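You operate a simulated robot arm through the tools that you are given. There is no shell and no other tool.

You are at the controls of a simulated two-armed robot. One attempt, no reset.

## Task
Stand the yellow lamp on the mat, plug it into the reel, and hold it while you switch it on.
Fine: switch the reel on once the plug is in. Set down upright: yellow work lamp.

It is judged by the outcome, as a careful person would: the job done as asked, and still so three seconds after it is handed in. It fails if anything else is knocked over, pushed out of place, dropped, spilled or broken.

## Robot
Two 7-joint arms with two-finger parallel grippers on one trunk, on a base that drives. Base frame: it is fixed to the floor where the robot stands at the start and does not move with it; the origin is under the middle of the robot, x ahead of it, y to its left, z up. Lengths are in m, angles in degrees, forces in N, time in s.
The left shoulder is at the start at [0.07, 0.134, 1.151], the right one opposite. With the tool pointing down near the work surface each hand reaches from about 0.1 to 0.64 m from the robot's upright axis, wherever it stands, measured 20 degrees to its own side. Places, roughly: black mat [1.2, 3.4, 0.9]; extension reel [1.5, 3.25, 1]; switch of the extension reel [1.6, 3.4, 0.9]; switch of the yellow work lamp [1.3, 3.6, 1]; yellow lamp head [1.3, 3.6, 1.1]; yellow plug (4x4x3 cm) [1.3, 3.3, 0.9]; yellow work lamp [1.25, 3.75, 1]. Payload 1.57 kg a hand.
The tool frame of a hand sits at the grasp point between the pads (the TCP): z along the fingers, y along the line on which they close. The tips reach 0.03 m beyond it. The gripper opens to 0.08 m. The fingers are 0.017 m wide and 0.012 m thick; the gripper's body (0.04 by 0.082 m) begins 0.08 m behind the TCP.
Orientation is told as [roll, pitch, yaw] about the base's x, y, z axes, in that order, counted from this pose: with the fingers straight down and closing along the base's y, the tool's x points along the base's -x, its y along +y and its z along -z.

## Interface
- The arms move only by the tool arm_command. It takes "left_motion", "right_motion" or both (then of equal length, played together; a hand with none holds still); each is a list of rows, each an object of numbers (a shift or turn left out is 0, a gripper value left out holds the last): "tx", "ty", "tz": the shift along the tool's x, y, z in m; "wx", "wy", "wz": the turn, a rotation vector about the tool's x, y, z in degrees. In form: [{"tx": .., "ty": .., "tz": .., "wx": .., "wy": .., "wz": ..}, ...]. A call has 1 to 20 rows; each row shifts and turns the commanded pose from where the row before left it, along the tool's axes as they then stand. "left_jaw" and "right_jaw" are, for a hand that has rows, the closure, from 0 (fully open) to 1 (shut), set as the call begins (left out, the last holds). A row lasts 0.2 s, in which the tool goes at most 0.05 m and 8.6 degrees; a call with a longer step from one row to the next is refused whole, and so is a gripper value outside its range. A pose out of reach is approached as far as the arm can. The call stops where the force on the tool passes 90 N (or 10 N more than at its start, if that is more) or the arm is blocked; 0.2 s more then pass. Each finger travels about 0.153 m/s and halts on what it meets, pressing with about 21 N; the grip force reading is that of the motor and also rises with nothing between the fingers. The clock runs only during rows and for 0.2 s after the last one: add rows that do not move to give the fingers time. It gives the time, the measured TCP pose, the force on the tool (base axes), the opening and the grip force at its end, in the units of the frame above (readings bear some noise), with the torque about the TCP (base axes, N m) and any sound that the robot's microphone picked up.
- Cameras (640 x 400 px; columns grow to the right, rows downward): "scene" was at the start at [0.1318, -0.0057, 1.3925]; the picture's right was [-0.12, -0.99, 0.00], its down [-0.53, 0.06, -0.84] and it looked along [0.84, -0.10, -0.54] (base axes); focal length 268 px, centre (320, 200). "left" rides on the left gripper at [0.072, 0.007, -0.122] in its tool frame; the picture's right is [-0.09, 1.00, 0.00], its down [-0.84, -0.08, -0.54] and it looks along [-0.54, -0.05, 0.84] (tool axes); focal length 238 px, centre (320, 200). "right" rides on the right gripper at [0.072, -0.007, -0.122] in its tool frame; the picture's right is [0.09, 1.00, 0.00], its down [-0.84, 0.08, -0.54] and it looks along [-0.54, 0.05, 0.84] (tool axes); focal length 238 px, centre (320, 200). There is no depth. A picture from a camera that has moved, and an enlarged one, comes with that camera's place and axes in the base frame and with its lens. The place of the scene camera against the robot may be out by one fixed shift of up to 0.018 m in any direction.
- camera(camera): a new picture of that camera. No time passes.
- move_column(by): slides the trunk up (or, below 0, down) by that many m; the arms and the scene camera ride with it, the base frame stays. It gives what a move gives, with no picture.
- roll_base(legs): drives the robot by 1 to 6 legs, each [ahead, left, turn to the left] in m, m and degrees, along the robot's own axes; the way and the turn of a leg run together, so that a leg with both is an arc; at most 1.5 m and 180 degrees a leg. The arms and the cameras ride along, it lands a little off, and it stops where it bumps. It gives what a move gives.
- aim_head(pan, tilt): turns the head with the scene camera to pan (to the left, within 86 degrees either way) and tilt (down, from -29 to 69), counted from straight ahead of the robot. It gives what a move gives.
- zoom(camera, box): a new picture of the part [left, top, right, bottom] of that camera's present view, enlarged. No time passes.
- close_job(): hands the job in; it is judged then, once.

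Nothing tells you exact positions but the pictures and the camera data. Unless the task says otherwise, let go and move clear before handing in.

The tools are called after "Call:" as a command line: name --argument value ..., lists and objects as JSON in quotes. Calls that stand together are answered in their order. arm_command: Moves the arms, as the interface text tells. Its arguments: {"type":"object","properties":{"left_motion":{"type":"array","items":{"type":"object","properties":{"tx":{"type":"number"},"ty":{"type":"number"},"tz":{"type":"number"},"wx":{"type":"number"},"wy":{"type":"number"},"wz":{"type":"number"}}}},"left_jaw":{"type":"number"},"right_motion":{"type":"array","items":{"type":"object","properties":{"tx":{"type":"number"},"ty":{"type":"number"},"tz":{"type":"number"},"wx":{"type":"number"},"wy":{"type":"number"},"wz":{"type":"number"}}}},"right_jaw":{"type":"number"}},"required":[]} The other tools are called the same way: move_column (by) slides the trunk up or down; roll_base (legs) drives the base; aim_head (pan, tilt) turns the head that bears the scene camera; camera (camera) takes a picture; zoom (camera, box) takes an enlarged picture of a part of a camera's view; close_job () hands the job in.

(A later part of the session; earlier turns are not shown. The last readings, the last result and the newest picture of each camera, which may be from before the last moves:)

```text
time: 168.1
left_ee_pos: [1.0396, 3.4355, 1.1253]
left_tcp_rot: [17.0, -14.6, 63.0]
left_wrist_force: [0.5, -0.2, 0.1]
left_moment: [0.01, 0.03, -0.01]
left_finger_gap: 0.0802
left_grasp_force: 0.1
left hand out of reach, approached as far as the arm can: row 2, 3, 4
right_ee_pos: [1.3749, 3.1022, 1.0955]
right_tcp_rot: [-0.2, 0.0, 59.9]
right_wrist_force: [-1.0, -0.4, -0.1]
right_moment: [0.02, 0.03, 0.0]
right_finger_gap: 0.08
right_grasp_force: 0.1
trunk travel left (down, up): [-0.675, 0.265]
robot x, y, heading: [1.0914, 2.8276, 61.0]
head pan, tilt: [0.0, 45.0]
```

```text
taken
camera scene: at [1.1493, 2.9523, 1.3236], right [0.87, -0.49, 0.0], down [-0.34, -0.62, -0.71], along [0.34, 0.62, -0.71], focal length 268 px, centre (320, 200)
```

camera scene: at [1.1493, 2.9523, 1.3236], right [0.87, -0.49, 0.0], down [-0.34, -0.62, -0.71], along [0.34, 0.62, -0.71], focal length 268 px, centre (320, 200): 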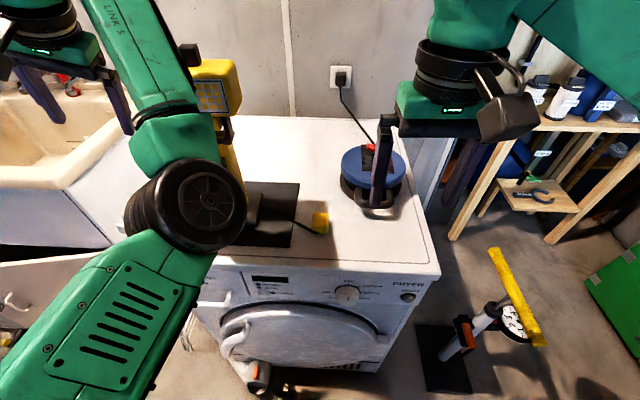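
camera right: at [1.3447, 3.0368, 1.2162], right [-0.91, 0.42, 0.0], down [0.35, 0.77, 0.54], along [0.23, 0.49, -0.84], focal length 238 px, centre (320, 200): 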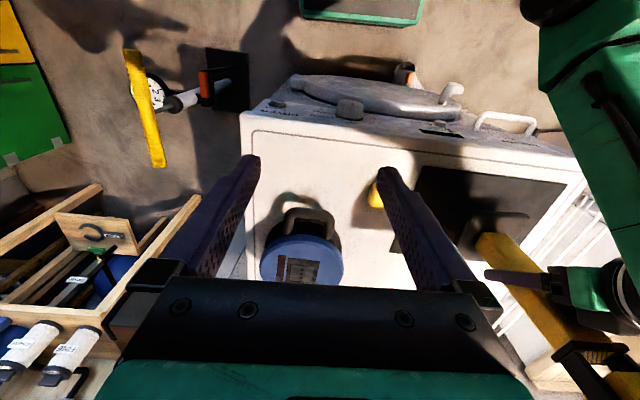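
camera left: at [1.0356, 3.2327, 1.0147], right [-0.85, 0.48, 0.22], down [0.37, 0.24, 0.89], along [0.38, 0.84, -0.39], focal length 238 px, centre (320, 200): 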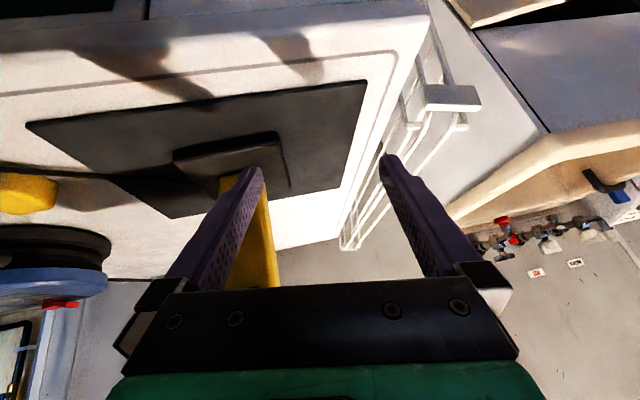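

I'll straighten the left hand's orientation so that it hangs vertically and stays clear on the left.

Call:
arm_command --left_motion '[{"wx": 8.5}, {"wx": 8.5}, {"wy": 7.3}, {"wy": 7.3}, {}, {}]'

Call:
camera --camera "scene"

Call:
camera --camera "left"

```text
time: 169.5
left_ee_pos: [1.0382, 3.4362, 1.1262]
left_tcp_rot: [-0.1, 0.1, 63.0]
left_wrist_force: [0.6, 0.3, 0.2]
left_moment: [-0.02, 0.0, 0.01]
left_finger_gap: 0.0799
left_grasp_force: 0.2
right_ee_pos: [1.3758, 3.1017, 1.0957]
right_tcp_rot: [-0.1, 0.0, 60.0]
right_wrist_force: [1.2, 0.0, -0.2]
right_moment: [0.0, -0.02, 0.01]
right_finger_gap: 0.0801
right_grasp_force: 0.2
trunk travel left (down, up): [-0.675, 0.265]
robot x, y, heading: [1.0924, 2.8348, 60.8]
head pan, tilt: [0.0, 45.0]
```

```text
taken
camera scene: at [1.1499, 2.9524, 1.3235], right [0.87, -0.49, 0.0], down [-0.34, -0.62, -0.71], along [0.34, 0.62, -0.71], focal length 268 px, centre (320, 200)
```

scene: 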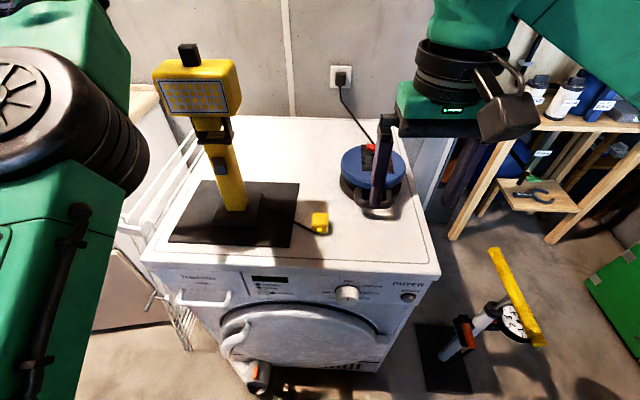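

```text
taken
camera left: at [0.9994, 3.3771, 1.2481], right [-0.85, 0.53, 0.0], down [0.45, 0.71, 0.54], along [0.29, 0.46, -0.84], focal length 238 px, centre (320, 200)
```

left: 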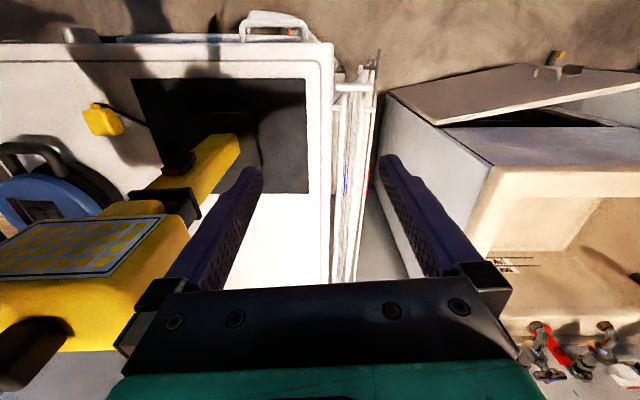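

The lamp stands properly on the mat. I'll shift the left hand a bit further left, then drive forward 0.12 m so that the right hand can reach the plug and the reel.

Call:
arm_command --left_motion '[{"ty": 0.03, "tz": -0.02}, {"ty": 0.03, "tz": -0.02}, {}]'

Call:
roll_base --legs '[[0.12, 0, 0]]'

Call:
camera --camera "scene"

Call:
camera --camera "right"

```text
time: 170.3
left_ee_pos: [0.966, 3.4546, 1.1626]
left_tcp_rot: [0.0, -0.1, 63.1]
left_wrist_force: [0.2, 0.1, -0.4]
left_moment: [0.02, 0.03, -0.01]
left_finger_gap: 0.0797
left_grasp_force: 0.0
left hand out of reach, approached as far as the arm can: row 2
right_ee_pos: [1.3764, 3.1001, 1.0955]
right_tcp_rot: [-0.1, 0.0, 60.0]
right_wrist_force: [0.4, 0.1, 0.2]
right_moment: [0.02, 0.01, -0.01]
right_finger_gap: 0.0799
right_grasp_force: 0.1
trunk travel left (down, up): [-0.675, 0.265]
robot x, y, heading: [1.0922, 2.832, 61.1]
head pan, tilt: [0.0, 45.0]
```

```text
time: 171.5
left_ee_pos: [1.0237, 3.5575, 1.1629]
left_tcp_rot: [-0.2, -0.1, 63.1]
left_wrist_force: [0.6, 0.3, 0.0]
left_moment: [0.01, 0.04, -0.04]
left_finger_gap: 0.08
left_grasp_force: 0.1
right_ee_pos: [1.4335, 3.2044, 1.0966]
right_tcp_rot: [-0.2, -0.1, 60.1]
right_wrist_force: [-0.3, 0.2, -0.4]
right_moment: [0.0, 0.02, -0.02]
right_finger_gap: 0.0803
right_grasp_force: 0.1
trunk travel left (down, up): [-0.675, 0.265]
robot x, y, heading: [1.1485, 2.935, 61.0]
head pan, tilt: [0.0, 45.0]
```

```text
taken
camera scene: at [1.2074, 3.0554, 1.3237], right [0.87, -0.49, 0.0], down [-0.34, -0.62, -0.71], along [0.35, 0.62, -0.71], focal length 268 px, centre (320, 200)
```

scene: 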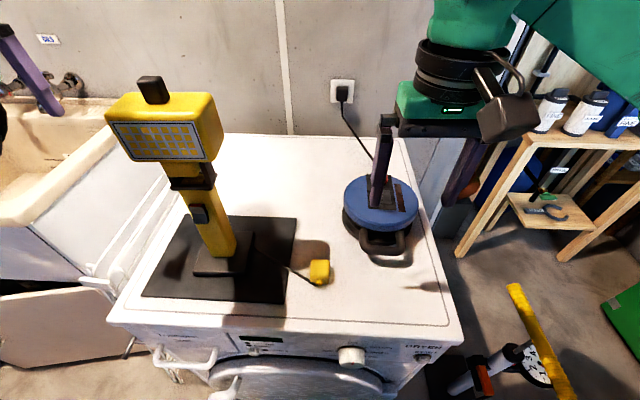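

```text
taken
camera right: at [1.4017, 3.1377, 1.2173], right [-0.91, 0.42, 0.0], down [0.35, 0.76, 0.54], along [0.23, 0.49, -0.84], focal length 238 px, centre (320, 200)
```

right: 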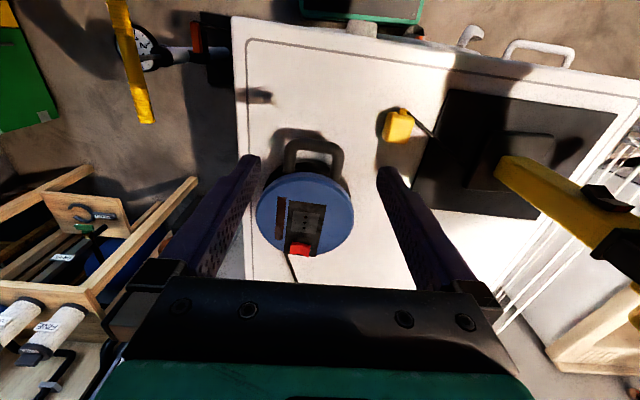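

Now I'll take a close look at the plug and its cable from this view.

Call:
zoom --camera "scene" --box '[280, 240, 360, 310]'

Call:
zoom --camera "right" --box '[350, 90, 450, 160]'

Call:
zoom --camera "right" --box '[240, 130, 380, 270]'

```text
5.71 times, centred on (320, 275) of scene
camera zoom: at [1.2074, 3.0554, 1.3237], right [0.87, -0.49, 0.0], down [-0.34, -0.62, -0.71], along [0.35, 0.62, -0.71], focal length 1533 px, centre (320, -229)
```

zoom: 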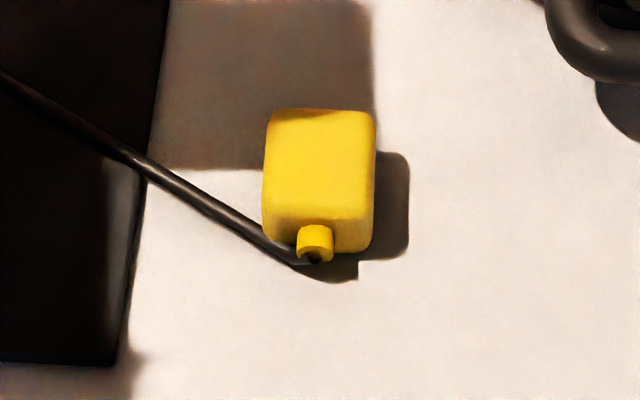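

```text
5.71 times, centred on (400, 125) of right
camera zoom: at [1.4017, 3.1377, 1.2173], right [-0.91, 0.42, 0.0], down [0.35, 0.76, 0.54], along [0.23, 0.49, -0.84], focal length 1362 px, centre (-137, 629)
```

zoom: 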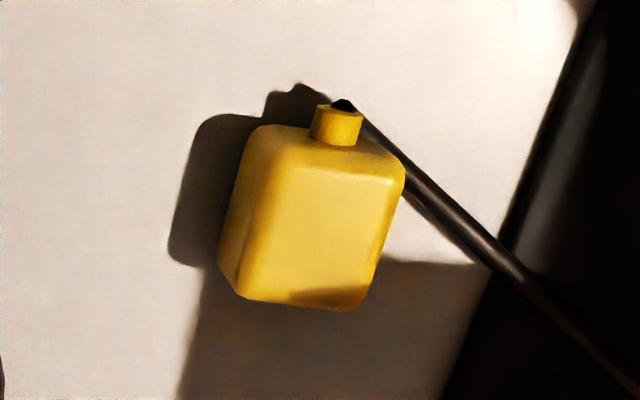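

```text
2.86 times, centred on (310, 200) of right
camera zoom: at [1.4017, 3.1377, 1.2173], right [-0.91, 0.42, 0.0], down [0.35, 0.76, 0.54], along [0.23, 0.49, -0.84], focal length 681 px, centre (349, 200)
```

zoom: 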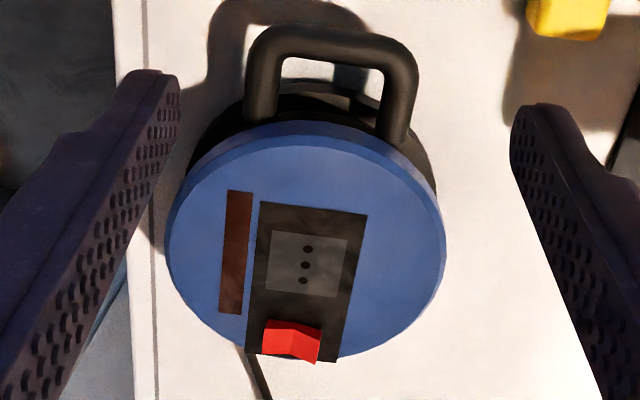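

The cord leaves the plug at its front nub; the plug is flat (top z≈0.876) and already lines up with the socket's row of holes, so it should go straight down into the socket. I'll bring the right hand over the plug with yaw 58°.

Call:
arm_command --right_jaw 0 --right_motion '[{"tx": -0.0047, "ty": 0.0388, "tz": 0.02, "wz": 0.7}, {"tx": -0.0047, "ty": 0.0388, "tz": 0.025, "wz": 0.7}, {"tx": -0.0047, "ty": 0.0389, "tz": 0.025, "wz": 0.7}, {"tz": 0.03}, {"tz": 0.03}, {}]'

Call:
camera --camera "right"

Call:
zoom --camera "scene" --box '[260, 200, 400, 320]'

```text
time: 172.9
left_ee_pos: [1.0237, 3.5604, 1.161]
left_tcp_rot: [-0.1, -0.1, 63.1]
left_wrist_force: [-0.4, 0.4, 0.3]
left_moment: [0.0, -0.02, 0.01]
left_finger_gap: 0.08
left_grasp_force: 0.1
right_ee_pos: [1.3414, 3.2756, 0.967]
right_tcp_rot: [-0.3, -0.1, 57.9]
right_wrist_force: [0.5, 0.3, 0.0]
right_moment: [-0.01, 0.03, 0.0]
right_finger_gap: 0.08
right_grasp_force: 0.1
trunk travel left (down, up): [-0.675, 0.265]
robot x, y, heading: [1.1511, 2.9384, 61.0]
head pan, tilt: [0.0, 45.0]
```

```text
taken
camera right: at [1.3074, 3.2101, 1.0881], right [-0.89, 0.45, 0.0], down [0.38, 0.75, 0.54], along [0.25, 0.48, -0.84], focal length 238 px, centre (320, 200)
```

right: 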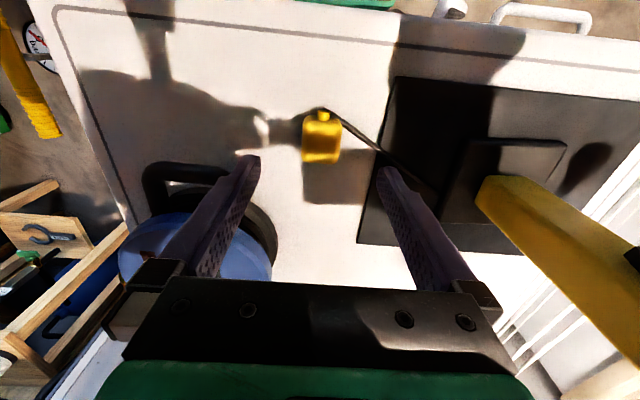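

```text
3.33 times, centred on (330, 260) of scene
camera zoom: at [1.2073, 3.0569, 1.3236], right [0.87, -0.49, 0.0], down [-0.34, -0.62, -0.71], along [0.35, 0.62, -0.71], focal length 894 px, centre (287, 0)
```

zoom: 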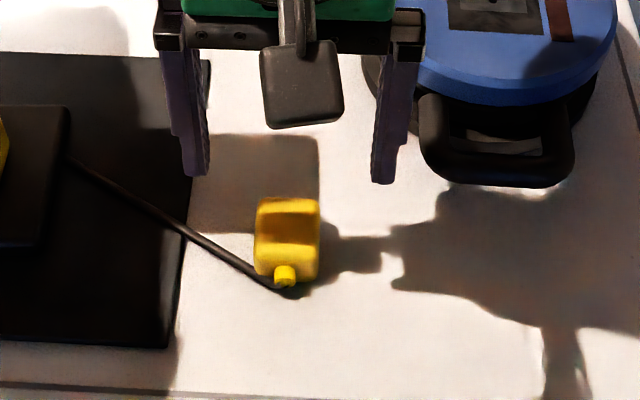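

The plug is centred between the fingers. I'll go down, feeling for the dryer surface.

Call:
arm_command --right_motion '[{"tx": 0.004, "tz": 0.03}, {"tz": 0.03}, {"tz": 0.018}, {}]'

Call:
arm_command --right_motion '[{"tz": 0.004}, {}]'

Call:
camera --camera "right"

Call:
zoom --camera "scene" --box '[260, 200, 400, 320]'

```text
time: 173.9
left_ee_pos: [1.0236, 3.5595, 1.1601]
left_tcp_rot: [-0.1, 0.0, 63.0]
left_wrist_force: [0.1, 0.9, -0.6]
left_moment: [0.0, 0.01, 0.01]
left_finger_gap: 0.0799
left_grasp_force: 0.1
right_ee_pos: [1.3404, 3.2712, 0.8871]
right_tcp_rot: [-0.2, 0.1, 57.8]
right_wrist_force: [-0.1, -0.7, -0.7]
right_moment: [-0.01, 0.01, -0.01]
right_finger_gap: 0.0799
right_grasp_force: 0.0
trunk travel left (down, up): [-0.675, 0.265]
robot x, y, heading: [1.1534, 2.937, 61.0]
head pan, tilt: [0.0, 45.0]
```

```text
time: 174.5
left_ee_pos: [1.0253, 3.5588, 1.1617]
left_tcp_rot: [-0.1, 0.0, 62.9]
left_wrist_force: [0.2, 0.2, 0.1]
left_moment: [0.0, -0.02, 0.0]
left_finger_gap: 0.08
left_grasp_force: 0.1
right_ee_pos: [1.3399, 3.2716, 0.8831]
right_tcp_rot: [-0.1, -0.1, 57.9]
right_wrist_force: [0.7, 0.4, -0.4]
right_moment: [-0.03, -0.02, 0.04]
right_finger_gap: 0.0799
right_grasp_force: 0.0
trunk travel left (down, up): [-0.675, 0.265]
robot x, y, heading: [1.1516, 2.9364, 60.6]
head pan, tilt: [0.0, 45.0]
```

```text
taken
camera right: at [1.3062, 3.2075, 1.0036], right [-0.89, 0.45, 0.0], down [0.38, 0.75, 0.54], along [0.25, 0.48, -0.84], focal length 238 px, centre (320, 200)
```

right: 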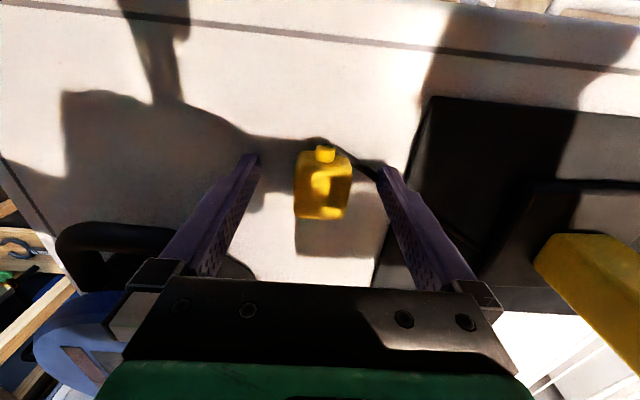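

```text
3.33 times, centred on (330, 260) of scene
camera zoom: at [1.2079, 3.0567, 1.3236], right [0.87, -0.49, 0.0], down [-0.34, -0.62, -0.71], along [0.34, 0.62, -0.71], focal length 894 px, centre (287, 0)
```

zoom: 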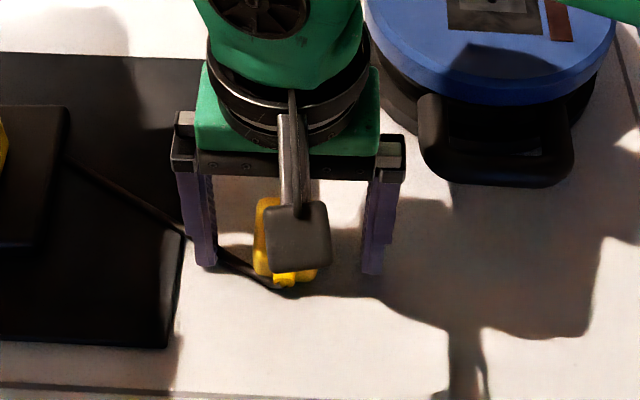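

Call:
arm_command --right_motion '[{"tz": 0.003}, {}]'

Call:
arm_command --right_jaw 1 --right_motion '[{}, {}, {}, {}]'

Call:
camera --camera "right"

```text
time: 175.1
left_ee_pos: [1.0258, 3.5594, 1.1605]
left_tcp_rot: [-0.1, 0.1, 62.9]
left_wrist_force: [-0.8, 0.5, 0.3]
left_moment: [0.03, 0.04, -0.03]
left_finger_gap: 0.08
left_grasp_force: 0.0
right_ee_pos: [1.3395, 3.2735, 0.8806]
right_tcp_rot: [-0.1, 0.0, 57.9]
right_wrist_force: [-0.1, 0.2, 1.2]
right_moment: [0.01, 0.09, -0.01]
right_finger_gap: 0.0798
right_grasp_force: 0.0
trunk travel left (down, up): [-0.675, 0.265]
robot x, y, heading: [1.1494, 2.9342, 60.8]
head pan, tilt: [0.0, 45.0]
```

```text
time: 176.1
left_ee_pos: [1.0238, 3.5586, 1.1608]
left_tcp_rot: [-0.1, 0.0, 63.0]
left_wrist_force: [0.0, -0.4, -0.6]
left_moment: [0.02, 0.02, 0.02]
left_finger_gap: 0.0801
left_grasp_force: 0.0
right_ee_pos: [1.3397, 3.274, 0.8804]
right_tcp_rot: [-0.2, 0.1, 57.8]
right_wrist_force: [-0.6, 0.4, 0.9]
right_moment: [0.02, 0.07, -0.01]
right_finger_gap: 0.0351
right_grasp_force: 21.2
trunk travel left (down, up): [-0.675, 0.265]
robot x, y, heading: [1.1505, 2.9375, 60.7]
head pan, tilt: [0.0, 45.0]
```

```text
taken
camera right: at [1.306, 3.2079, 1.0009], right [-0.89, 0.45, 0.0], down [0.38, 0.75, 0.54], along [0.25, 0.48, -0.84], focal length 238 px, centre (320, 200)
```

right: 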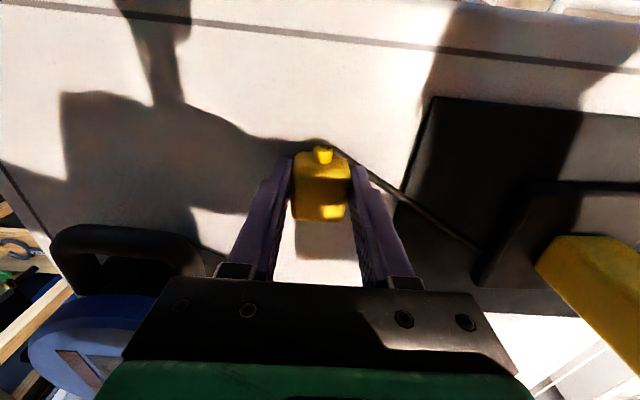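

The plug is held (35 mm wide). I'll lift it and check that the cable runs free, then tilt it toward the head camera to see whether there are pins underneath.

Call:
arm_command --right_motion '[{"tz": -0.02}, {"tz": -0.03}, {"tz": -0.04}, {"tz": -0.04}, {"tz": -0.04}, {}]'

Call:
camera --camera "scene"

Call:
camera --camera "right"

Call:
camera --camera "left"

```text
time: 177.5
left_ee_pos: [1.0251, 3.5602, 1.1608]
left_tcp_rot: [0.0, 0.0, 63.0]
left_wrist_force: [-0.2, 0.4, 0.3]
left_moment: [0.0, -0.01, -0.04]
left_finger_gap: 0.0801
left_grasp_force: 0.1
right_ee_pos: [1.3394, 3.2737, 1.0517]
right_tcp_rot: [-0.2, 0.1, 58.0]
right_wrist_force: [0.0, -0.1, -0.3]
right_moment: [0.0, -0.02, -0.04]
right_finger_gap: 0.0001
right_grasp_force: 21.2
trunk travel left (down, up): [-0.675, 0.265]
robot x, y, heading: [1.1509, 2.9398, 60.8]
head pan, tilt: [0.0, 45.0]
```

```text
taken
camera scene: at [1.2082, 3.0569, 1.3235], right [0.87, -0.49, 0.0], down [-0.35, -0.62, -0.71], along [0.34, 0.62, -0.71], focal length 268 px, centre (320, 200)
```

scene: 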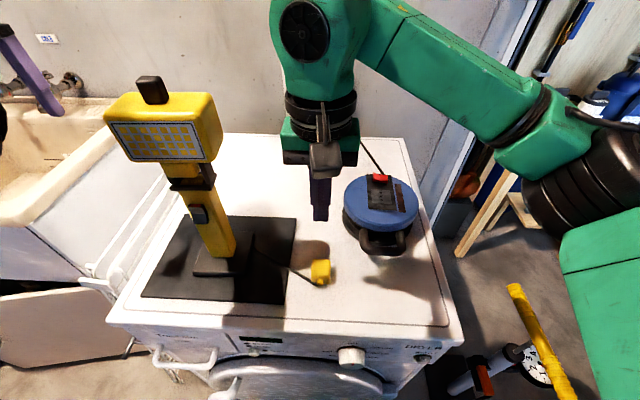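

```text
taken
camera right: at [1.3069, 3.208, 1.173], right [-0.89, 0.45, 0.0], down [0.38, 0.75, 0.54], along [0.25, 0.48, -0.84], focal length 238 px, centre (320, 200)
```

right: 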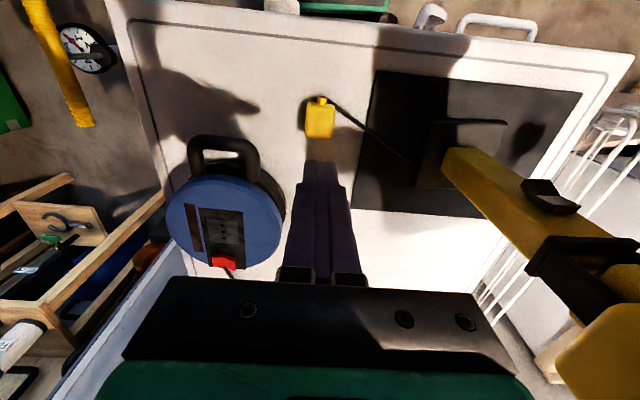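

```text
taken
camera left: at [0.9865, 3.4996, 1.2833], right [-0.85, 0.53, 0.0], down [0.45, 0.71, 0.54], along [0.29, 0.46, -0.84], focal length 238 px, centre (320, 200)
```

left: 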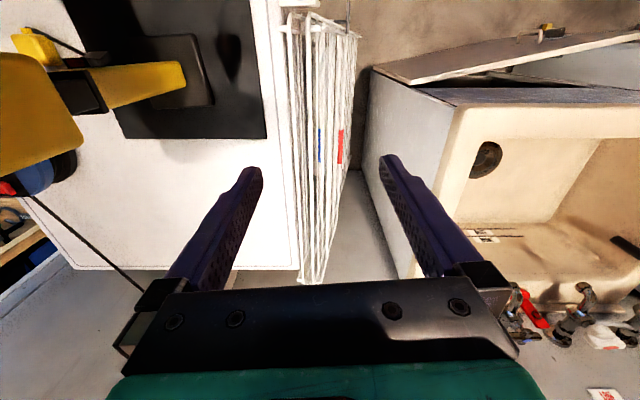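

The plug slipped out of the fingertips and stayed on the dryer. I'll touch the surface with the closed fingers just behind the plug to find its exact height.

Call:
arm_command --right_motion '[{"tx": -0.03, "tz": 0.03}, {"tx": -0.03, "tz": 0.03}, {"tz": 0.04}, {"tz": 0.04}, {"tz": 0.015}, {}]'

Call:
arm_command --right_motion '[{"tz": 0.005}, {"tz": 0.004}, {}]'

Call:
arm_command --right_motion '[{"tz": 0.004}, {"tz": 0.003}, {}]'

```text
time: 178.9
left_ee_pos: [1.0246, 3.559, 1.1607]
left_tcp_rot: [-0.1, 0.1, 63.1]
left_wrist_force: [0.0, -0.7, 0.4]
left_moment: [-0.01, -0.03, -0.01]
left_finger_gap: 0.08
left_grasp_force: 0.1
right_ee_pos: [1.3717, 3.3207, 0.8923]
right_tcp_rot: [-0.2, -0.1, 57.9]
right_wrist_force: [-0.2, -0.3, 0.5]
right_moment: [-0.04, 0.0, 0.01]
right_finger_gap: 0.0001
right_grasp_force: 21.0
trunk travel left (down, up): [-0.675, 0.265]
robot x, y, heading: [1.1525, 2.938, 60.8]
head pan, tilt: [0.0, 45.0]
```

```text
time: 179.7
left_ee_pos: [1.0251, 3.5591, 1.1612]
left_tcp_rot: [-0.1, 0.0, 62.9]
left_wrist_force: [-0.4, -1.0, -0.3]
left_moment: [0.01, 0.02, -0.03]
left_finger_gap: 0.0798
left_grasp_force: 0.0
right_ee_pos: [1.372, 3.3238, 0.883]
right_tcp_rot: [-0.2, 0.0, 57.8]
right_wrist_force: [-0.1, -0.8, -0.2]
right_moment: [-0.02, 0.0, 0.02]
right_finger_gap: 0.0
right_grasp_force: 21.7
trunk travel left (down, up): [-0.675, 0.265]
robot x, y, heading: [1.1502, 2.938, 60.9]
head pan, tilt: [0.0, 45.0]
```

```text
time: 180.5
left_ee_pos: [1.0253, 3.5583, 1.1627]
left_tcp_rot: [0.0, -0.1, 63.0]
left_wrist_force: [0.5, -0.6, 0.5]
left_moment: [0.01, -0.02, -0.04]
left_finger_gap: 0.0799
left_grasp_force: 0.1
right_ee_pos: [1.3723, 3.323, 0.8804]
right_tcp_rot: [-0.2, -0.1, 57.7]
right_wrist_force: [3.7, 0.6, 10.1]
right_moment: [-0.04, -0.04, 0.08]
right_finger_gap: 0.0001
right_grasp_force: 20.7
trunk travel left (down, up): [-0.675, 0.265]
robot x, y, heading: [1.1516, 2.9362, 60.7]
head pan, tilt: [0.0, 45.0]
```

The surface is at z≈0.8505, so the fingertips can cover the plug's full height. I'll go back over the plug, grip again and lift very slowly while watching the forces.

Call:
arm_command --right_jaw 0 --right_motion '[{"tz": -0.03}, {"tz": -0.03}, {"tx": 0.03}, {"tx": 0.03}, {}]'

Call:
camera --camera "right"

Call:
zoom --camera "right" --box '[250, 80, 410, 220]'

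```text
time: 181.7
left_ee_pos: [1.0241, 3.5589, 1.1613]
left_tcp_rot: [0.0, 0.0, 63.0]
left_wrist_force: [-0.1, -1.0, 0.6]
left_moment: [-0.03, 0.01, 0.01]
left_finger_gap: 0.0804
left_grasp_force: 0.0
right_ee_pos: [1.3389, 3.2731, 0.9402]
right_tcp_rot: [-0.2, 0.1, 58.0]
right_wrist_force: [0.4, 0.9, 0.2]
right_moment: [0.01, 0.0, 0.02]
right_finger_gap: 0.08
right_grasp_force: 0.0
trunk travel left (down, up): [-0.675, 0.265]
robot x, y, heading: [1.1472, 2.94, 60.9]
head pan, tilt: [0.0, 45.0]
```

```text
taken
camera right: at [1.3052, 3.2085, 1.0605], right [-0.89, 0.45, 0.0], down [0.38, 0.75, 0.54], along [0.25, 0.48, -0.84], focal length 238 px, centre (320, 200)
```

right: 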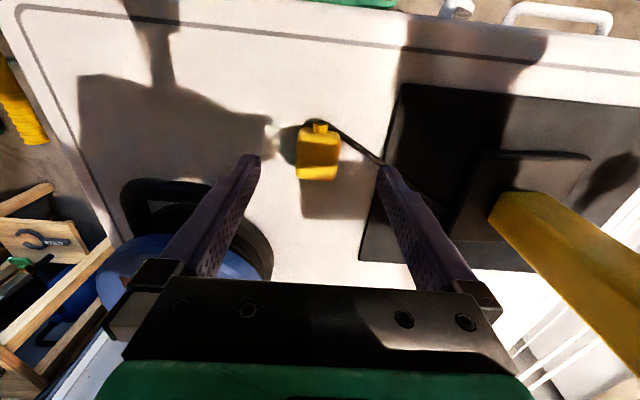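

```text
2.86 times, centred on (330, 150) of right
camera zoom: at [1.3052, 3.2085, 1.0605], right [-0.89, 0.45, 0.0], down [0.38, 0.75, 0.54], along [0.25, 0.48, -0.84], focal length 681 px, centre (291, 343)
```

zoom: 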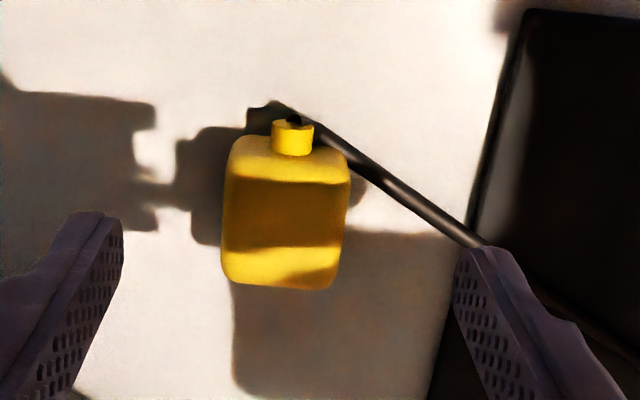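

Call:
arm_command --right_motion '[{"tz": 0.03}, {"tz": 0.02}, {"tz": 0.0085}, {}]'

Call:
arm_command --right_jaw 1 --right_motion '[{}, {}, {}, {}, {}]'

Call:
arm_command --right_motion '[{"tz": -0.003}, {"tz": -0.003}, {}]'

Call:
camera --camera "right"

```text
time: 182.7
left_ee_pos: [1.0245, 3.5583, 1.1608]
left_tcp_rot: [-0.1, 0.1, 63.0]
left_wrist_force: [0.5, -0.6, 0.2]
left_moment: [0.0, -0.01, 0.02]
left_finger_gap: 0.0801
left_grasp_force: 0.1
right_ee_pos: [1.3374, 3.2729, 0.8804]
right_tcp_rot: [-0.1, -0.1, 58.0]
right_wrist_force: [-0.3, 0.1, 0.9]
right_moment: [0.06, 0.08, -0.02]
right_finger_gap: 0.08
right_grasp_force: 0.0
trunk travel left (down, up): [-0.675, 0.265]
robot x, y, heading: [1.1515, 2.9336, 60.8]
head pan, tilt: [0.0, 45.0]
```

```text
time: 183.9
left_ee_pos: [1.0253, 3.5587, 1.1623]
left_tcp_rot: [-0.1, 0.1, 63.0]
left_wrist_force: [0.0, 0.2, -0.9]
left_moment: [0.0, -0.04, -0.01]
left_finger_gap: 0.0798
left_grasp_force: 0.1
right_ee_pos: [1.3379, 3.2723, 0.8792]
right_tcp_rot: [-0.2, 0.0, 57.9]
right_wrist_force: [-0.6, 1.0, -0.1]
right_moment: [0.03, 0.02, -0.03]
right_finger_gap: 0.0353
right_grasp_force: 20.6
trunk travel left (down, up): [-0.675, 0.265]
robot x, y, heading: [1.1506, 2.9398, 60.8]
head pan, tilt: [0.0, 45.0]
```

```text
time: 184.7
left_ee_pos: [1.0251, 3.5597, 1.1599]
left_tcp_rot: [-0.1, 0.0, 63.1]
left_wrist_force: [-0.2, -0.7, 0.0]
left_moment: [0.02, -0.02, 0.01]
left_finger_gap: 0.0803
left_grasp_force: 0.1
right_ee_pos: [1.3386, 3.2727, 0.8877]
right_tcp_rot: [-0.2, 0.0, 57.9]
right_wrist_force: [0.0, -0.7, -0.7]
right_moment: [-0.01, -0.03, -0.02]
right_finger_gap: 0.0354
right_grasp_force: 20.5
trunk travel left (down, up): [-0.675, 0.265]
robot x, y, heading: [1.1492, 2.9365, 61.1]
head pan, tilt: [0.0, 45.0]
```

```text
taken
camera right: at [1.3045, 3.208, 1.0078], right [-0.89, 0.45, 0.0], down [0.38, 0.75, 0.54], along [0.25, 0.48, -0.84], focal length 238 px, centre (320, 200)
```

right: 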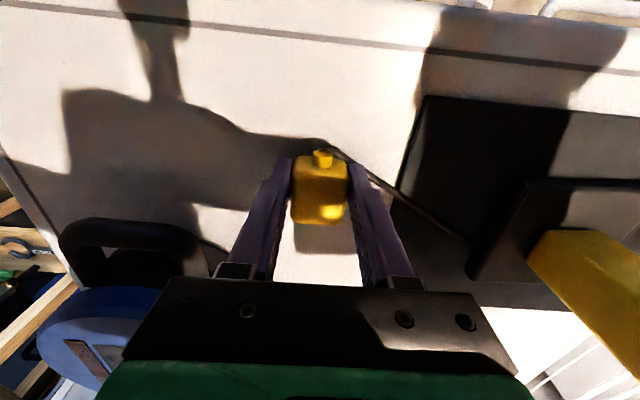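

The plug seems to follow at this slow speed; I'll keep lifting gently.

Call:
arm_command --right_motion '[{"tz": -0.003}, {"tz": -0.004}, {"tz": -0.005}, {}]'

Call:
camera --camera "right"

Call:
zoom --camera "scene" --box '[260, 200, 400, 320]'

```text
time: 185.7
left_ee_pos: [1.0261, 3.5593, 1.1618]
left_tcp_rot: [-0.1, 0.0, 63.1]
left_wrist_force: [0.0, -0.3, -0.4]
left_moment: [0.0, -0.02, 0.02]
left_finger_gap: 0.08
left_grasp_force: 0.1
right_ee_pos: [1.338, 3.2708, 0.8996]
right_tcp_rot: [-0.2, -0.1, 57.9]
right_wrist_force: [0.2, 0.7, -0.2]
right_moment: [-0.01, -0.01, 0.01]
right_finger_gap: 0.0354
right_grasp_force: 21.1
trunk travel left (down, up): [-0.675, 0.265]
robot x, y, heading: [1.1506, 2.9366, 60.7]
head pan, tilt: [0.0, 45.0]
```

```text
taken
camera right: at [1.3051, 3.2073, 1.0209], right [-0.89, 0.45, 0.0], down [0.38, 0.75, 0.54], along [0.25, 0.48, -0.84], focal length 238 px, centre (320, 200)
```

right: 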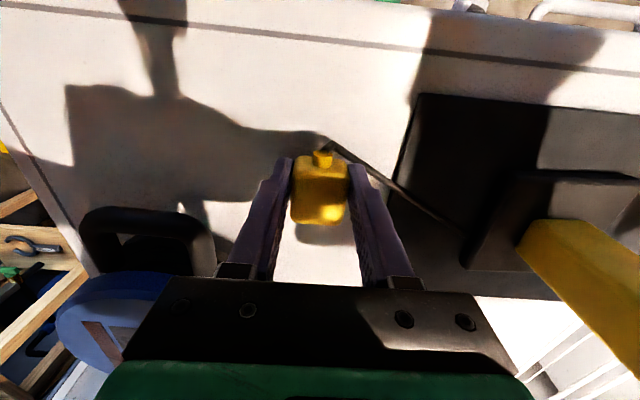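

```text
3.33 times, centred on (330, 260) of scene
camera zoom: at [1.208, 3.0568, 1.3235], right [0.87, -0.49, 0.0], down [-0.34, -0.62, -0.71], along [0.34, 0.62, -0.71], focal length 894 px, centre (287, 0)
```

zoom: 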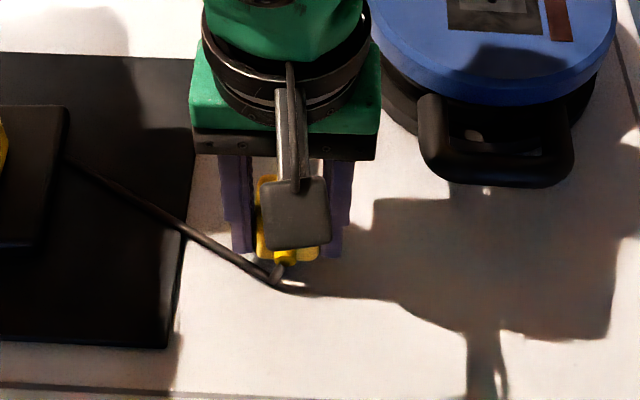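

The plug is now off the surface and held. I'll continue raising it slowly.

Call:
arm_command --right_motion '[{"tz": -0.005}, {"tz": -0.006}, {"tz": -0.007}, {"tz": -0.007}, {"tz": -0.007}, {"tz": -0.006}, {}]'

Call:
camera --camera "right"

Call:
zoom --camera "scene" --box '[240, 160, 420, 320]'

```text
time: 187.3
left_ee_pos: [1.0261, 3.5604, 1.1615]
left_tcp_rot: [-0.1, 0.0, 63.0]
left_wrist_force: [-0.1, -0.1, -0.5]
left_moment: [0.03, -0.01, -0.01]
left_finger_gap: 0.0799
left_grasp_force: 0.0
right_ee_pos: [1.3386, 3.2735, 0.9383]
right_tcp_rot: [0.0, 0.0, 57.9]
right_wrist_force: [0.3, -0.3, -0.5]
right_moment: [-0.05, 0.01, 0.0]
right_finger_gap: 0.035
right_grasp_force: 21.2
trunk travel left (down, up): [-0.675, 0.265]
robot x, y, heading: [1.1518, 2.9395, 60.7]
head pan, tilt: [0.0, 45.0]
```

```text
taken
camera right: at [1.3051, 3.2085, 1.059], right [-0.89, 0.45, 0.0], down [0.38, 0.75, 0.54], along [0.25, 0.48, -0.84], focal length 238 px, centre (320, 200)
```

right: 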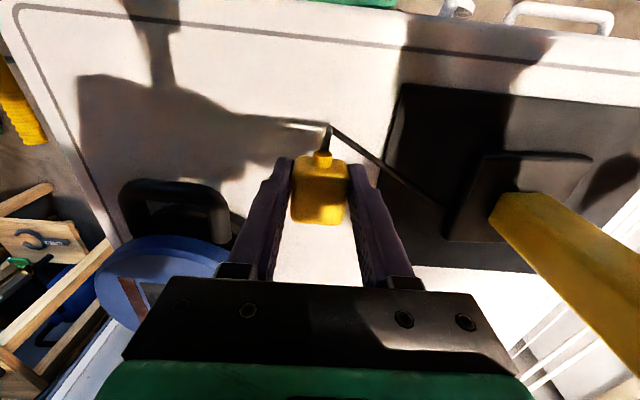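

```text
2.50 times, centred on (330, 240) of scene
camera zoom: at [1.208, 3.0569, 1.3235], right [0.87, -0.49, 0.0], down [-0.34, -0.62, -0.71], along [0.34, 0.62, -0.71], focal length 671 px, centre (295, 100)
```

zoom: 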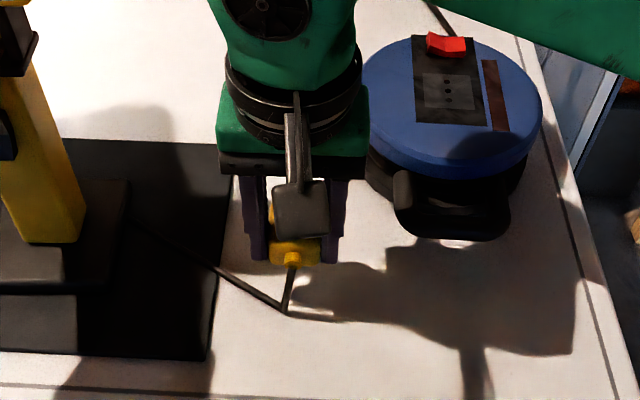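

The plug hangs securely with its cable. I'll raise it a bit more and tilt it toward the head camera to inspect its underside.

Call:
arm_command --right_motion '[{"tz": -0.008}, {"tz": -0.012}, {"tz": -0.015}, {"tz": -0.015}, {"tz": -0.015}, {"tz": -0.015}, {"tz": -0.012}, {"tz": -0.008}, {"wy": 5}, {"wy": 6}, {"wy": 6}, {"wy": 6}, {"wy": 6}, {"wy": 6}, {"wy": 6}, {"wy": 6}, {"wy": 6}, {"wy": 5}, {}]'

Call:
camera --camera "scene"

Call:
zoom --camera "scene" --box '[240, 140, 400, 260]'

```text
time: 191.3
left_ee_pos: [1.0235, 3.5598, 1.1606]
left_tcp_rot: [-0.2, -0.1, 62.9]
left_wrist_force: [0.1, -0.3, 0.3]
left_moment: [-0.01, 0.01, 0.0]
left_finger_gap: 0.0802
left_grasp_force: 0.2
right_ee_pos: [1.3231, 3.2404, 1.0206]
right_tcp_rot: [-0.1, 57.9, 57.6]
right_wrist_force: [-0.1, 0.9, -0.4]
right_moment: [0.0, -0.01, 0.01]
right_finger_gap: 0.0351
right_grasp_force: 21.0
right hand out of reach, approached as far as the arm can: row 16, 17, 18
trunk travel left (down, up): [-0.675, 0.265]
robot x, y, heading: [1.1518, 2.9403, 60.7]
head pan, tilt: [0.0, 45.0]
```

```text
taken
camera scene: at [1.2075, 3.0567, 1.3236], right [0.87, -0.49, 0.0], down [-0.34, -0.62, -0.71], along [0.35, 0.62, -0.71], focal length 268 px, centre (320, 200)
```

scene: 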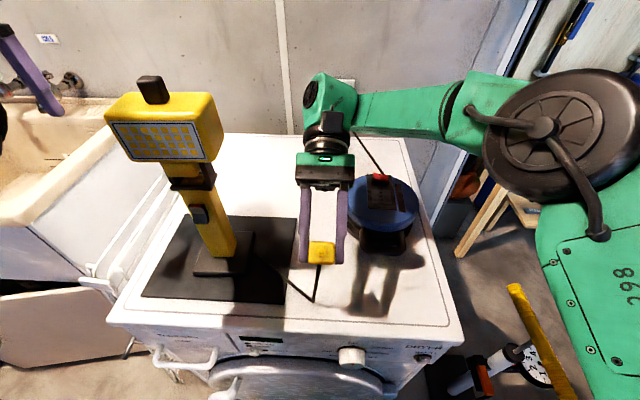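

```text
3.33 times, centred on (320, 200) of scene
camera zoom: at [1.2075, 3.0567, 1.3236], right [0.87, -0.49, 0.0], down [-0.34, -0.62, -0.71], along [0.35, 0.62, -0.71], focal length 894 px, centre (320, 200)
```

zoom: 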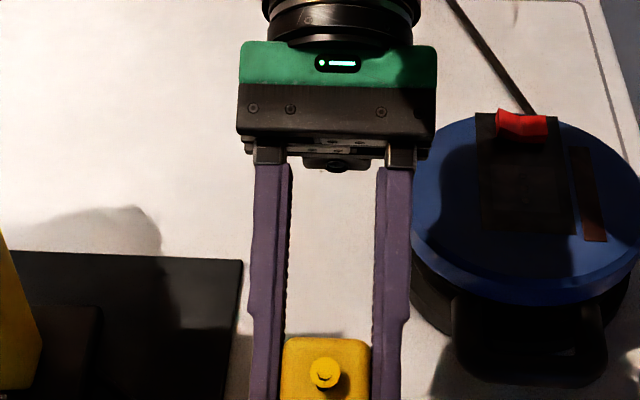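

Call:
zoom --camera "scene" --box '[290, 225, 350, 285]'

```text
6.67 times, centred on (320, 255) of scene
camera zoom: at [1.2075, 3.0567, 1.3236], right [0.87, -0.49, 0.0], down [-0.34, -0.62, -0.71], along [0.35, 0.62, -0.71], focal length 1788 px, centre (320, -167)
```

zoom: 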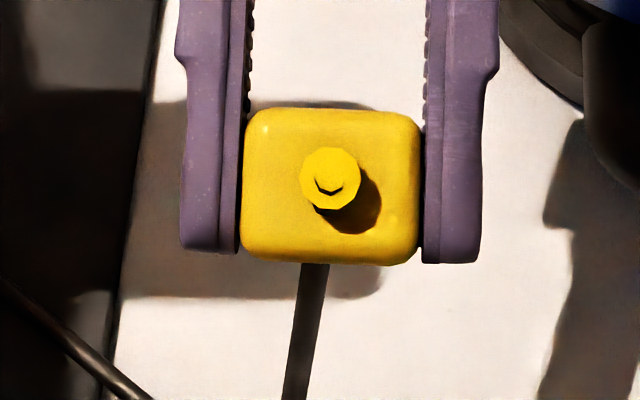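

From this side only the cord nub is visible. I'll tilt the plug the other way to see the face opposite the cord, moving it slightly forward for arm room.

Call:
arm_command --right_motion '[{"wy": -6}, {"wy": -6}, {"wy": -6}, {"wy": -6}, {"wy": -6}, {"wy": -6}, {"wy": -6}, {"wy": -6}, {"wy": -6}, {"wy": -4}, {"tx": -0.015}, {"tx": -0.025}, {"tx": -0.025}, {"tx": -0.025}, {"tx": -0.02}, {}]'

Call:
arm_command --right_motion '[{"wy": -5}, {"wy": -6}, {"wy": -6}, {"wy": -6}, {"wy": -6}, {"wy": -6}, {"wy": -6}, {"wy": -6}, {"wy": -5}, {}]'

Call:
camera --camera "scene"

```text
time: 194.7
left_ee_pos: [1.0244, 3.558, 1.1613]
left_tcp_rot: [-0.1, -0.1, 63.0]
left_wrist_force: [-0.1, -0.6, 0.0]
left_moment: [0.01, -0.01, -0.01]
left_finger_gap: 0.0798
left_grasp_force: 0.1
right_ee_pos: [1.3823, 3.3316, 1.0199]
right_tcp_rot: [-0.2, 0.0, 57.9]
right_wrist_force: [0.4, 0.0, -0.3]
right_moment: [0.05, 0.04, -0.03]
right_finger_gap: 0.0352
right_grasp_force: 21.4
trunk travel left (down, up): [-0.675, 0.265]
robot x, y, heading: [1.1548, 2.9375, 60.9]
head pan, tilt: [0.0, 45.0]
```

```text
time: 196.9
left_ee_pos: [1.0264, 3.5601, 1.1606]
left_tcp_rot: [-0.1, 0.0, 63.0]
left_wrist_force: [-0.2, -0.2, 0.9]
left_moment: [-0.02, 0.02, 0.01]
left_finger_gap: 0.0798
left_grasp_force: 0.1
right_ee_pos: [1.3822, 3.3314, 1.0203]
right_tcp_rot: [-0.3, -52.0, 58.1]
right_wrist_force: [0.5, 0.8, -0.5]
right_moment: [0.02, 0.01, 0.02]
right_finger_gap: 0.0354
right_grasp_force: 21.0
trunk travel left (down, up): [-0.675, 0.265]
robot x, y, heading: [1.1491, 2.9394, 60.7]
head pan, tilt: [0.0, 45.0]
```

```text
taken
camera scene: at [1.2081, 3.0569, 1.3235], right [0.87, -0.49, 0.0], down [-0.34, -0.62, -0.71], along [0.34, 0.62, -0.71], focal length 268 px, centre (320, 200)
```

scene: 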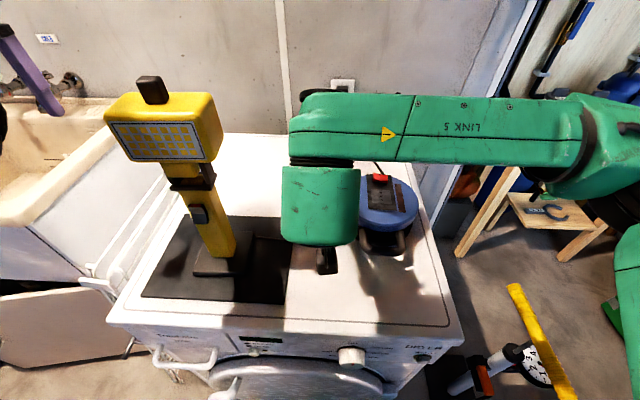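

The hand hides the plug in this pose. I'll straighten it and instead turn the wrist about the vertical so that the face opposite the cord comes toward the head camera.

Call:
arm_command --right_motion '[{"wy": 6}, {"wy": 6}, {"wy": 6}, {"wy": 6}, {"wy": 6}, {"wy": 6}, {"wy": 6}, {"wy": 6}, {"wy": 4}, {"wz": -6}, {"wz": -8}, {"wz": -8}, {"wz": -8}, {"wz": -8}, {"wz": -8}, {"wz": -8}, {"wz": -8}, {}]'

Call:
arm_command --right_motion '[{"wz": -8}, {"wz": -8}, {"wz": -8}, {"wz": -8}, {"wz": -8}, {"wz": -8}, {"wz": -6}, {}]'

Call:
camera --camera "scene"

Call:
zoom --camera "scene" --box '[290, 170, 390, 270]'

```text
time: 200.7
left_ee_pos: [1.0246, 3.5595, 1.1615]
left_tcp_rot: [-0.1, 0.0, 63.0]
left_wrist_force: [0.0, 0.5, -0.7]
left_moment: [0.01, 0.01, 0.04]
left_finger_gap: 0.0799
left_grasp_force: 0.0
right_ee_pos: [1.3812, 3.3324, 1.0211]
right_tcp_rot: [-0.1, 0.2, 103.9]
right_wrist_force: [0.7, 0.7, -0.9]
right_moment: [0.03, 0.03, 0.01]
right_finger_gap: 0.0355
right_grasp_force: 20.8
right hand out of reach, approached as far as the arm can: row 16, 17
trunk travel left (down, up): [-0.675, 0.265]
robot x, y, heading: [1.1523, 2.9395, 60.9]
head pan, tilt: [0.0, 45.0]
```

```text
time: 202.5
left_ee_pos: [1.0251, 3.5595, 1.1615]
left_tcp_rot: [0.0, 0.0, 63.0]
left_wrist_force: [0.6, 0.3, -0.2]
left_moment: [-0.01, 0.03, 0.02]
left_finger_gap: 0.0802
left_grasp_force: 0.1
right_ee_pos: [1.2677, 3.18, 1.0373]
right_tcp_rot: [1.2, -0.8, 146.8]
right_wrist_force: [-0.1, -0.7, -0.5]
right_moment: [0.01, -0.01, -0.01]
right_finger_gap: 0.0354
right_grasp_force: 21.1
right hand out of reach, approached as far as the arm can: row 1, 2, 3, 4, 5, 6, 7
trunk travel left (down, up): [-0.675, 0.265]
robot x, y, heading: [1.1529, 2.938, 61.0]
head pan, tilt: [0.0, 45.0]
```

```text
taken
camera scene: at [1.2086, 3.0564, 1.3235], right [0.87, -0.49, 0.0], down [-0.35, -0.62, -0.71], along [0.34, 0.62, -0.71], focal length 268 px, centre (320, 200)
```

scene: 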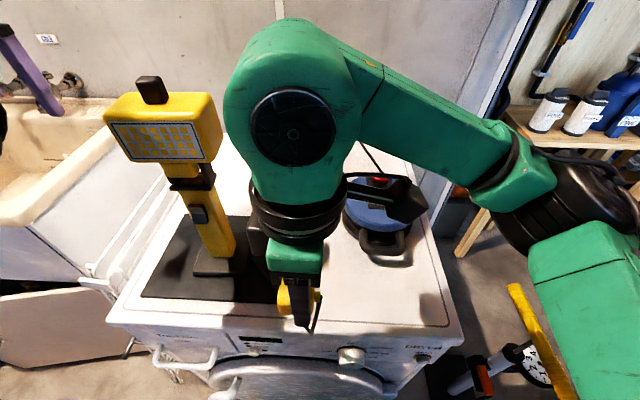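

```text
4.00 times, centred on (340, 220) of scene
camera zoom: at [1.2086, 3.0564, 1.3235], right [0.87, -0.49, 0.0], down [-0.35, -0.62, -0.71], along [0.34, 0.62, -0.71], focal length 1073 px, centre (240, 120)
```

zoom: 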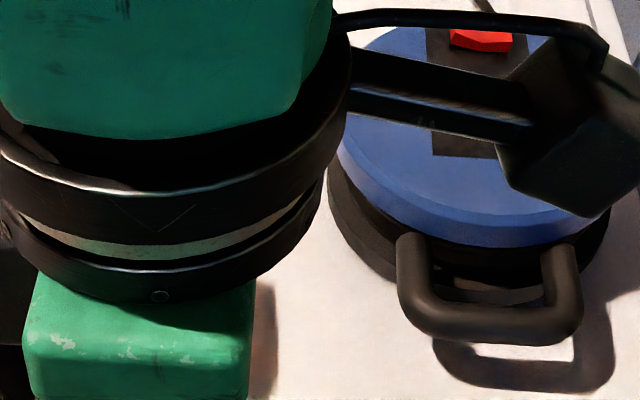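

Call:
zoom --camera "scene" --box '[250, 260, 350, 340]'

Call:
camera --camera "right"

```text
5.00 times, centred on (300, 300) of scene
camera zoom: at [1.2086, 3.0564, 1.3235], right [0.87, -0.49, 0.0], down [-0.35, -0.62, -0.71], along [0.34, 0.62, -0.71], focal length 1341 px, centre (420, -300)
```

zoom: 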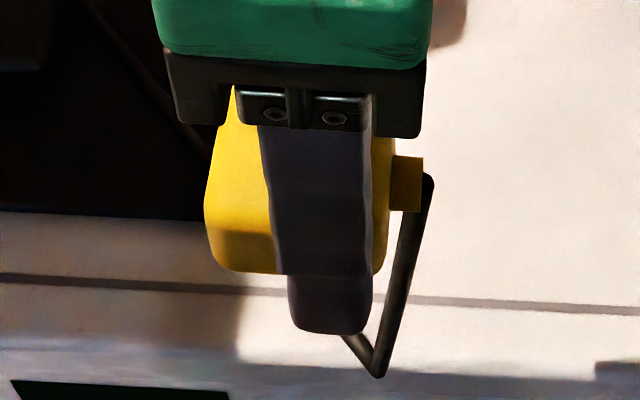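

```text
taken
camera right: at [1.3342, 3.1479, 1.1578], right [-0.47, -0.88, 0.02], down [-0.73, 0.4, 0.56], along [-0.5, 0.24, -0.83], focal length 238 px, centre (320, 200)
```

right: 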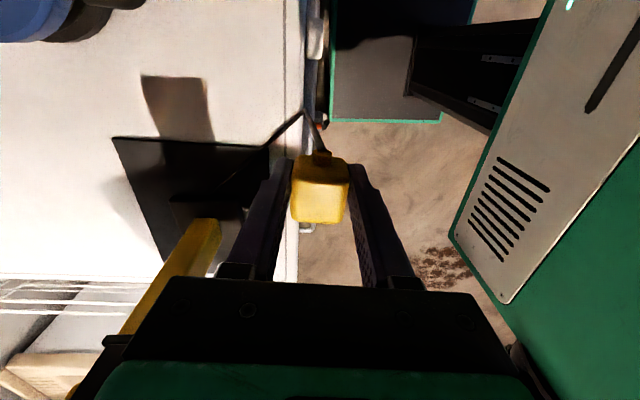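

The side toward the dryer front shows no prongs, and the cord leaves from the nub. I'll turn the wrist a little further to see the face opposite the cord.

Call:
arm_command --right_motion '[{"wz": -8}, {"wz": -8}, {"wz": -8}, {"wz": -8}, {}]'

Call:
camera --camera "scene"

Call:
zoom --camera "scene" --box '[240, 260, 340, 340]'

```text
time: 203.5
left_ee_pos: [1.0255, 3.5591, 1.1614]
left_tcp_rot: [-0.2, 0.0, 63.0]
left_wrist_force: [-0.4, -0.2, 0.5]
left_moment: [-0.01, 0.02, 0.0]
left_finger_gap: 0.0801
left_grasp_force: 0.0
right_ee_pos: [1.2145, 3.0942, 1.0332]
right_tcp_rot: [0.1, -0.8, 172.9]
right_wrist_force: [9.7, 9.4, -1.5]
right_moment: [-0.71, 0.78, 0.17]
right_finger_gap: 0.0353
right_grasp_force: 20.7
right hand out of reach, approached as far as the arm can: row 1, 2, 3, 4
trunk travel left (down, up): [-0.675, 0.265]
robot x, y, heading: [1.1517, 2.9365, 60.8]
head pan, tilt: [0.0, 45.0]
stopped in row 4 (right hand): the force on the tool passed its limit at 184 N (the readings are from after the stop); the commanded pose is now the measured one
```

```text
taken
camera scene: at [1.2075, 3.0566, 1.3236], right [0.87, -0.49, 0.0], down [-0.34, -0.62, -0.71], along [0.34, 0.62, -0.71], focal length 268 px, centre (320, 200)
```

scene: 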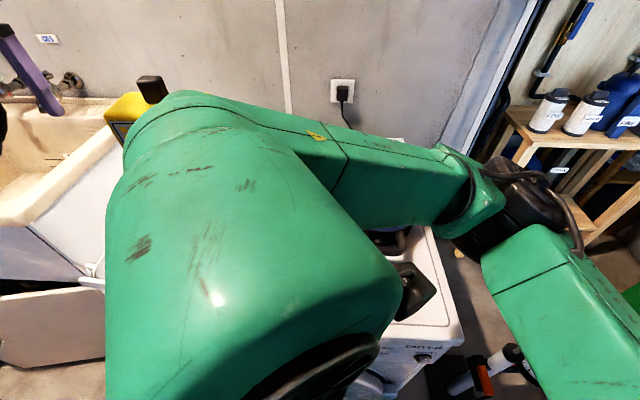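

```text
5.00 times, centred on (290, 300) of scene
camera zoom: at [1.2075, 3.0566, 1.3236], right [0.87, -0.49, 0.0], down [-0.34, -0.62, -0.71], along [0.34, 0.62, -0.71], focal length 1341 px, centre (470, -300)
```

zoom: 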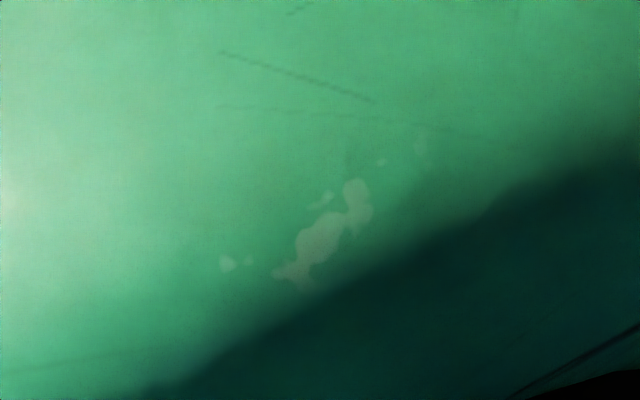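

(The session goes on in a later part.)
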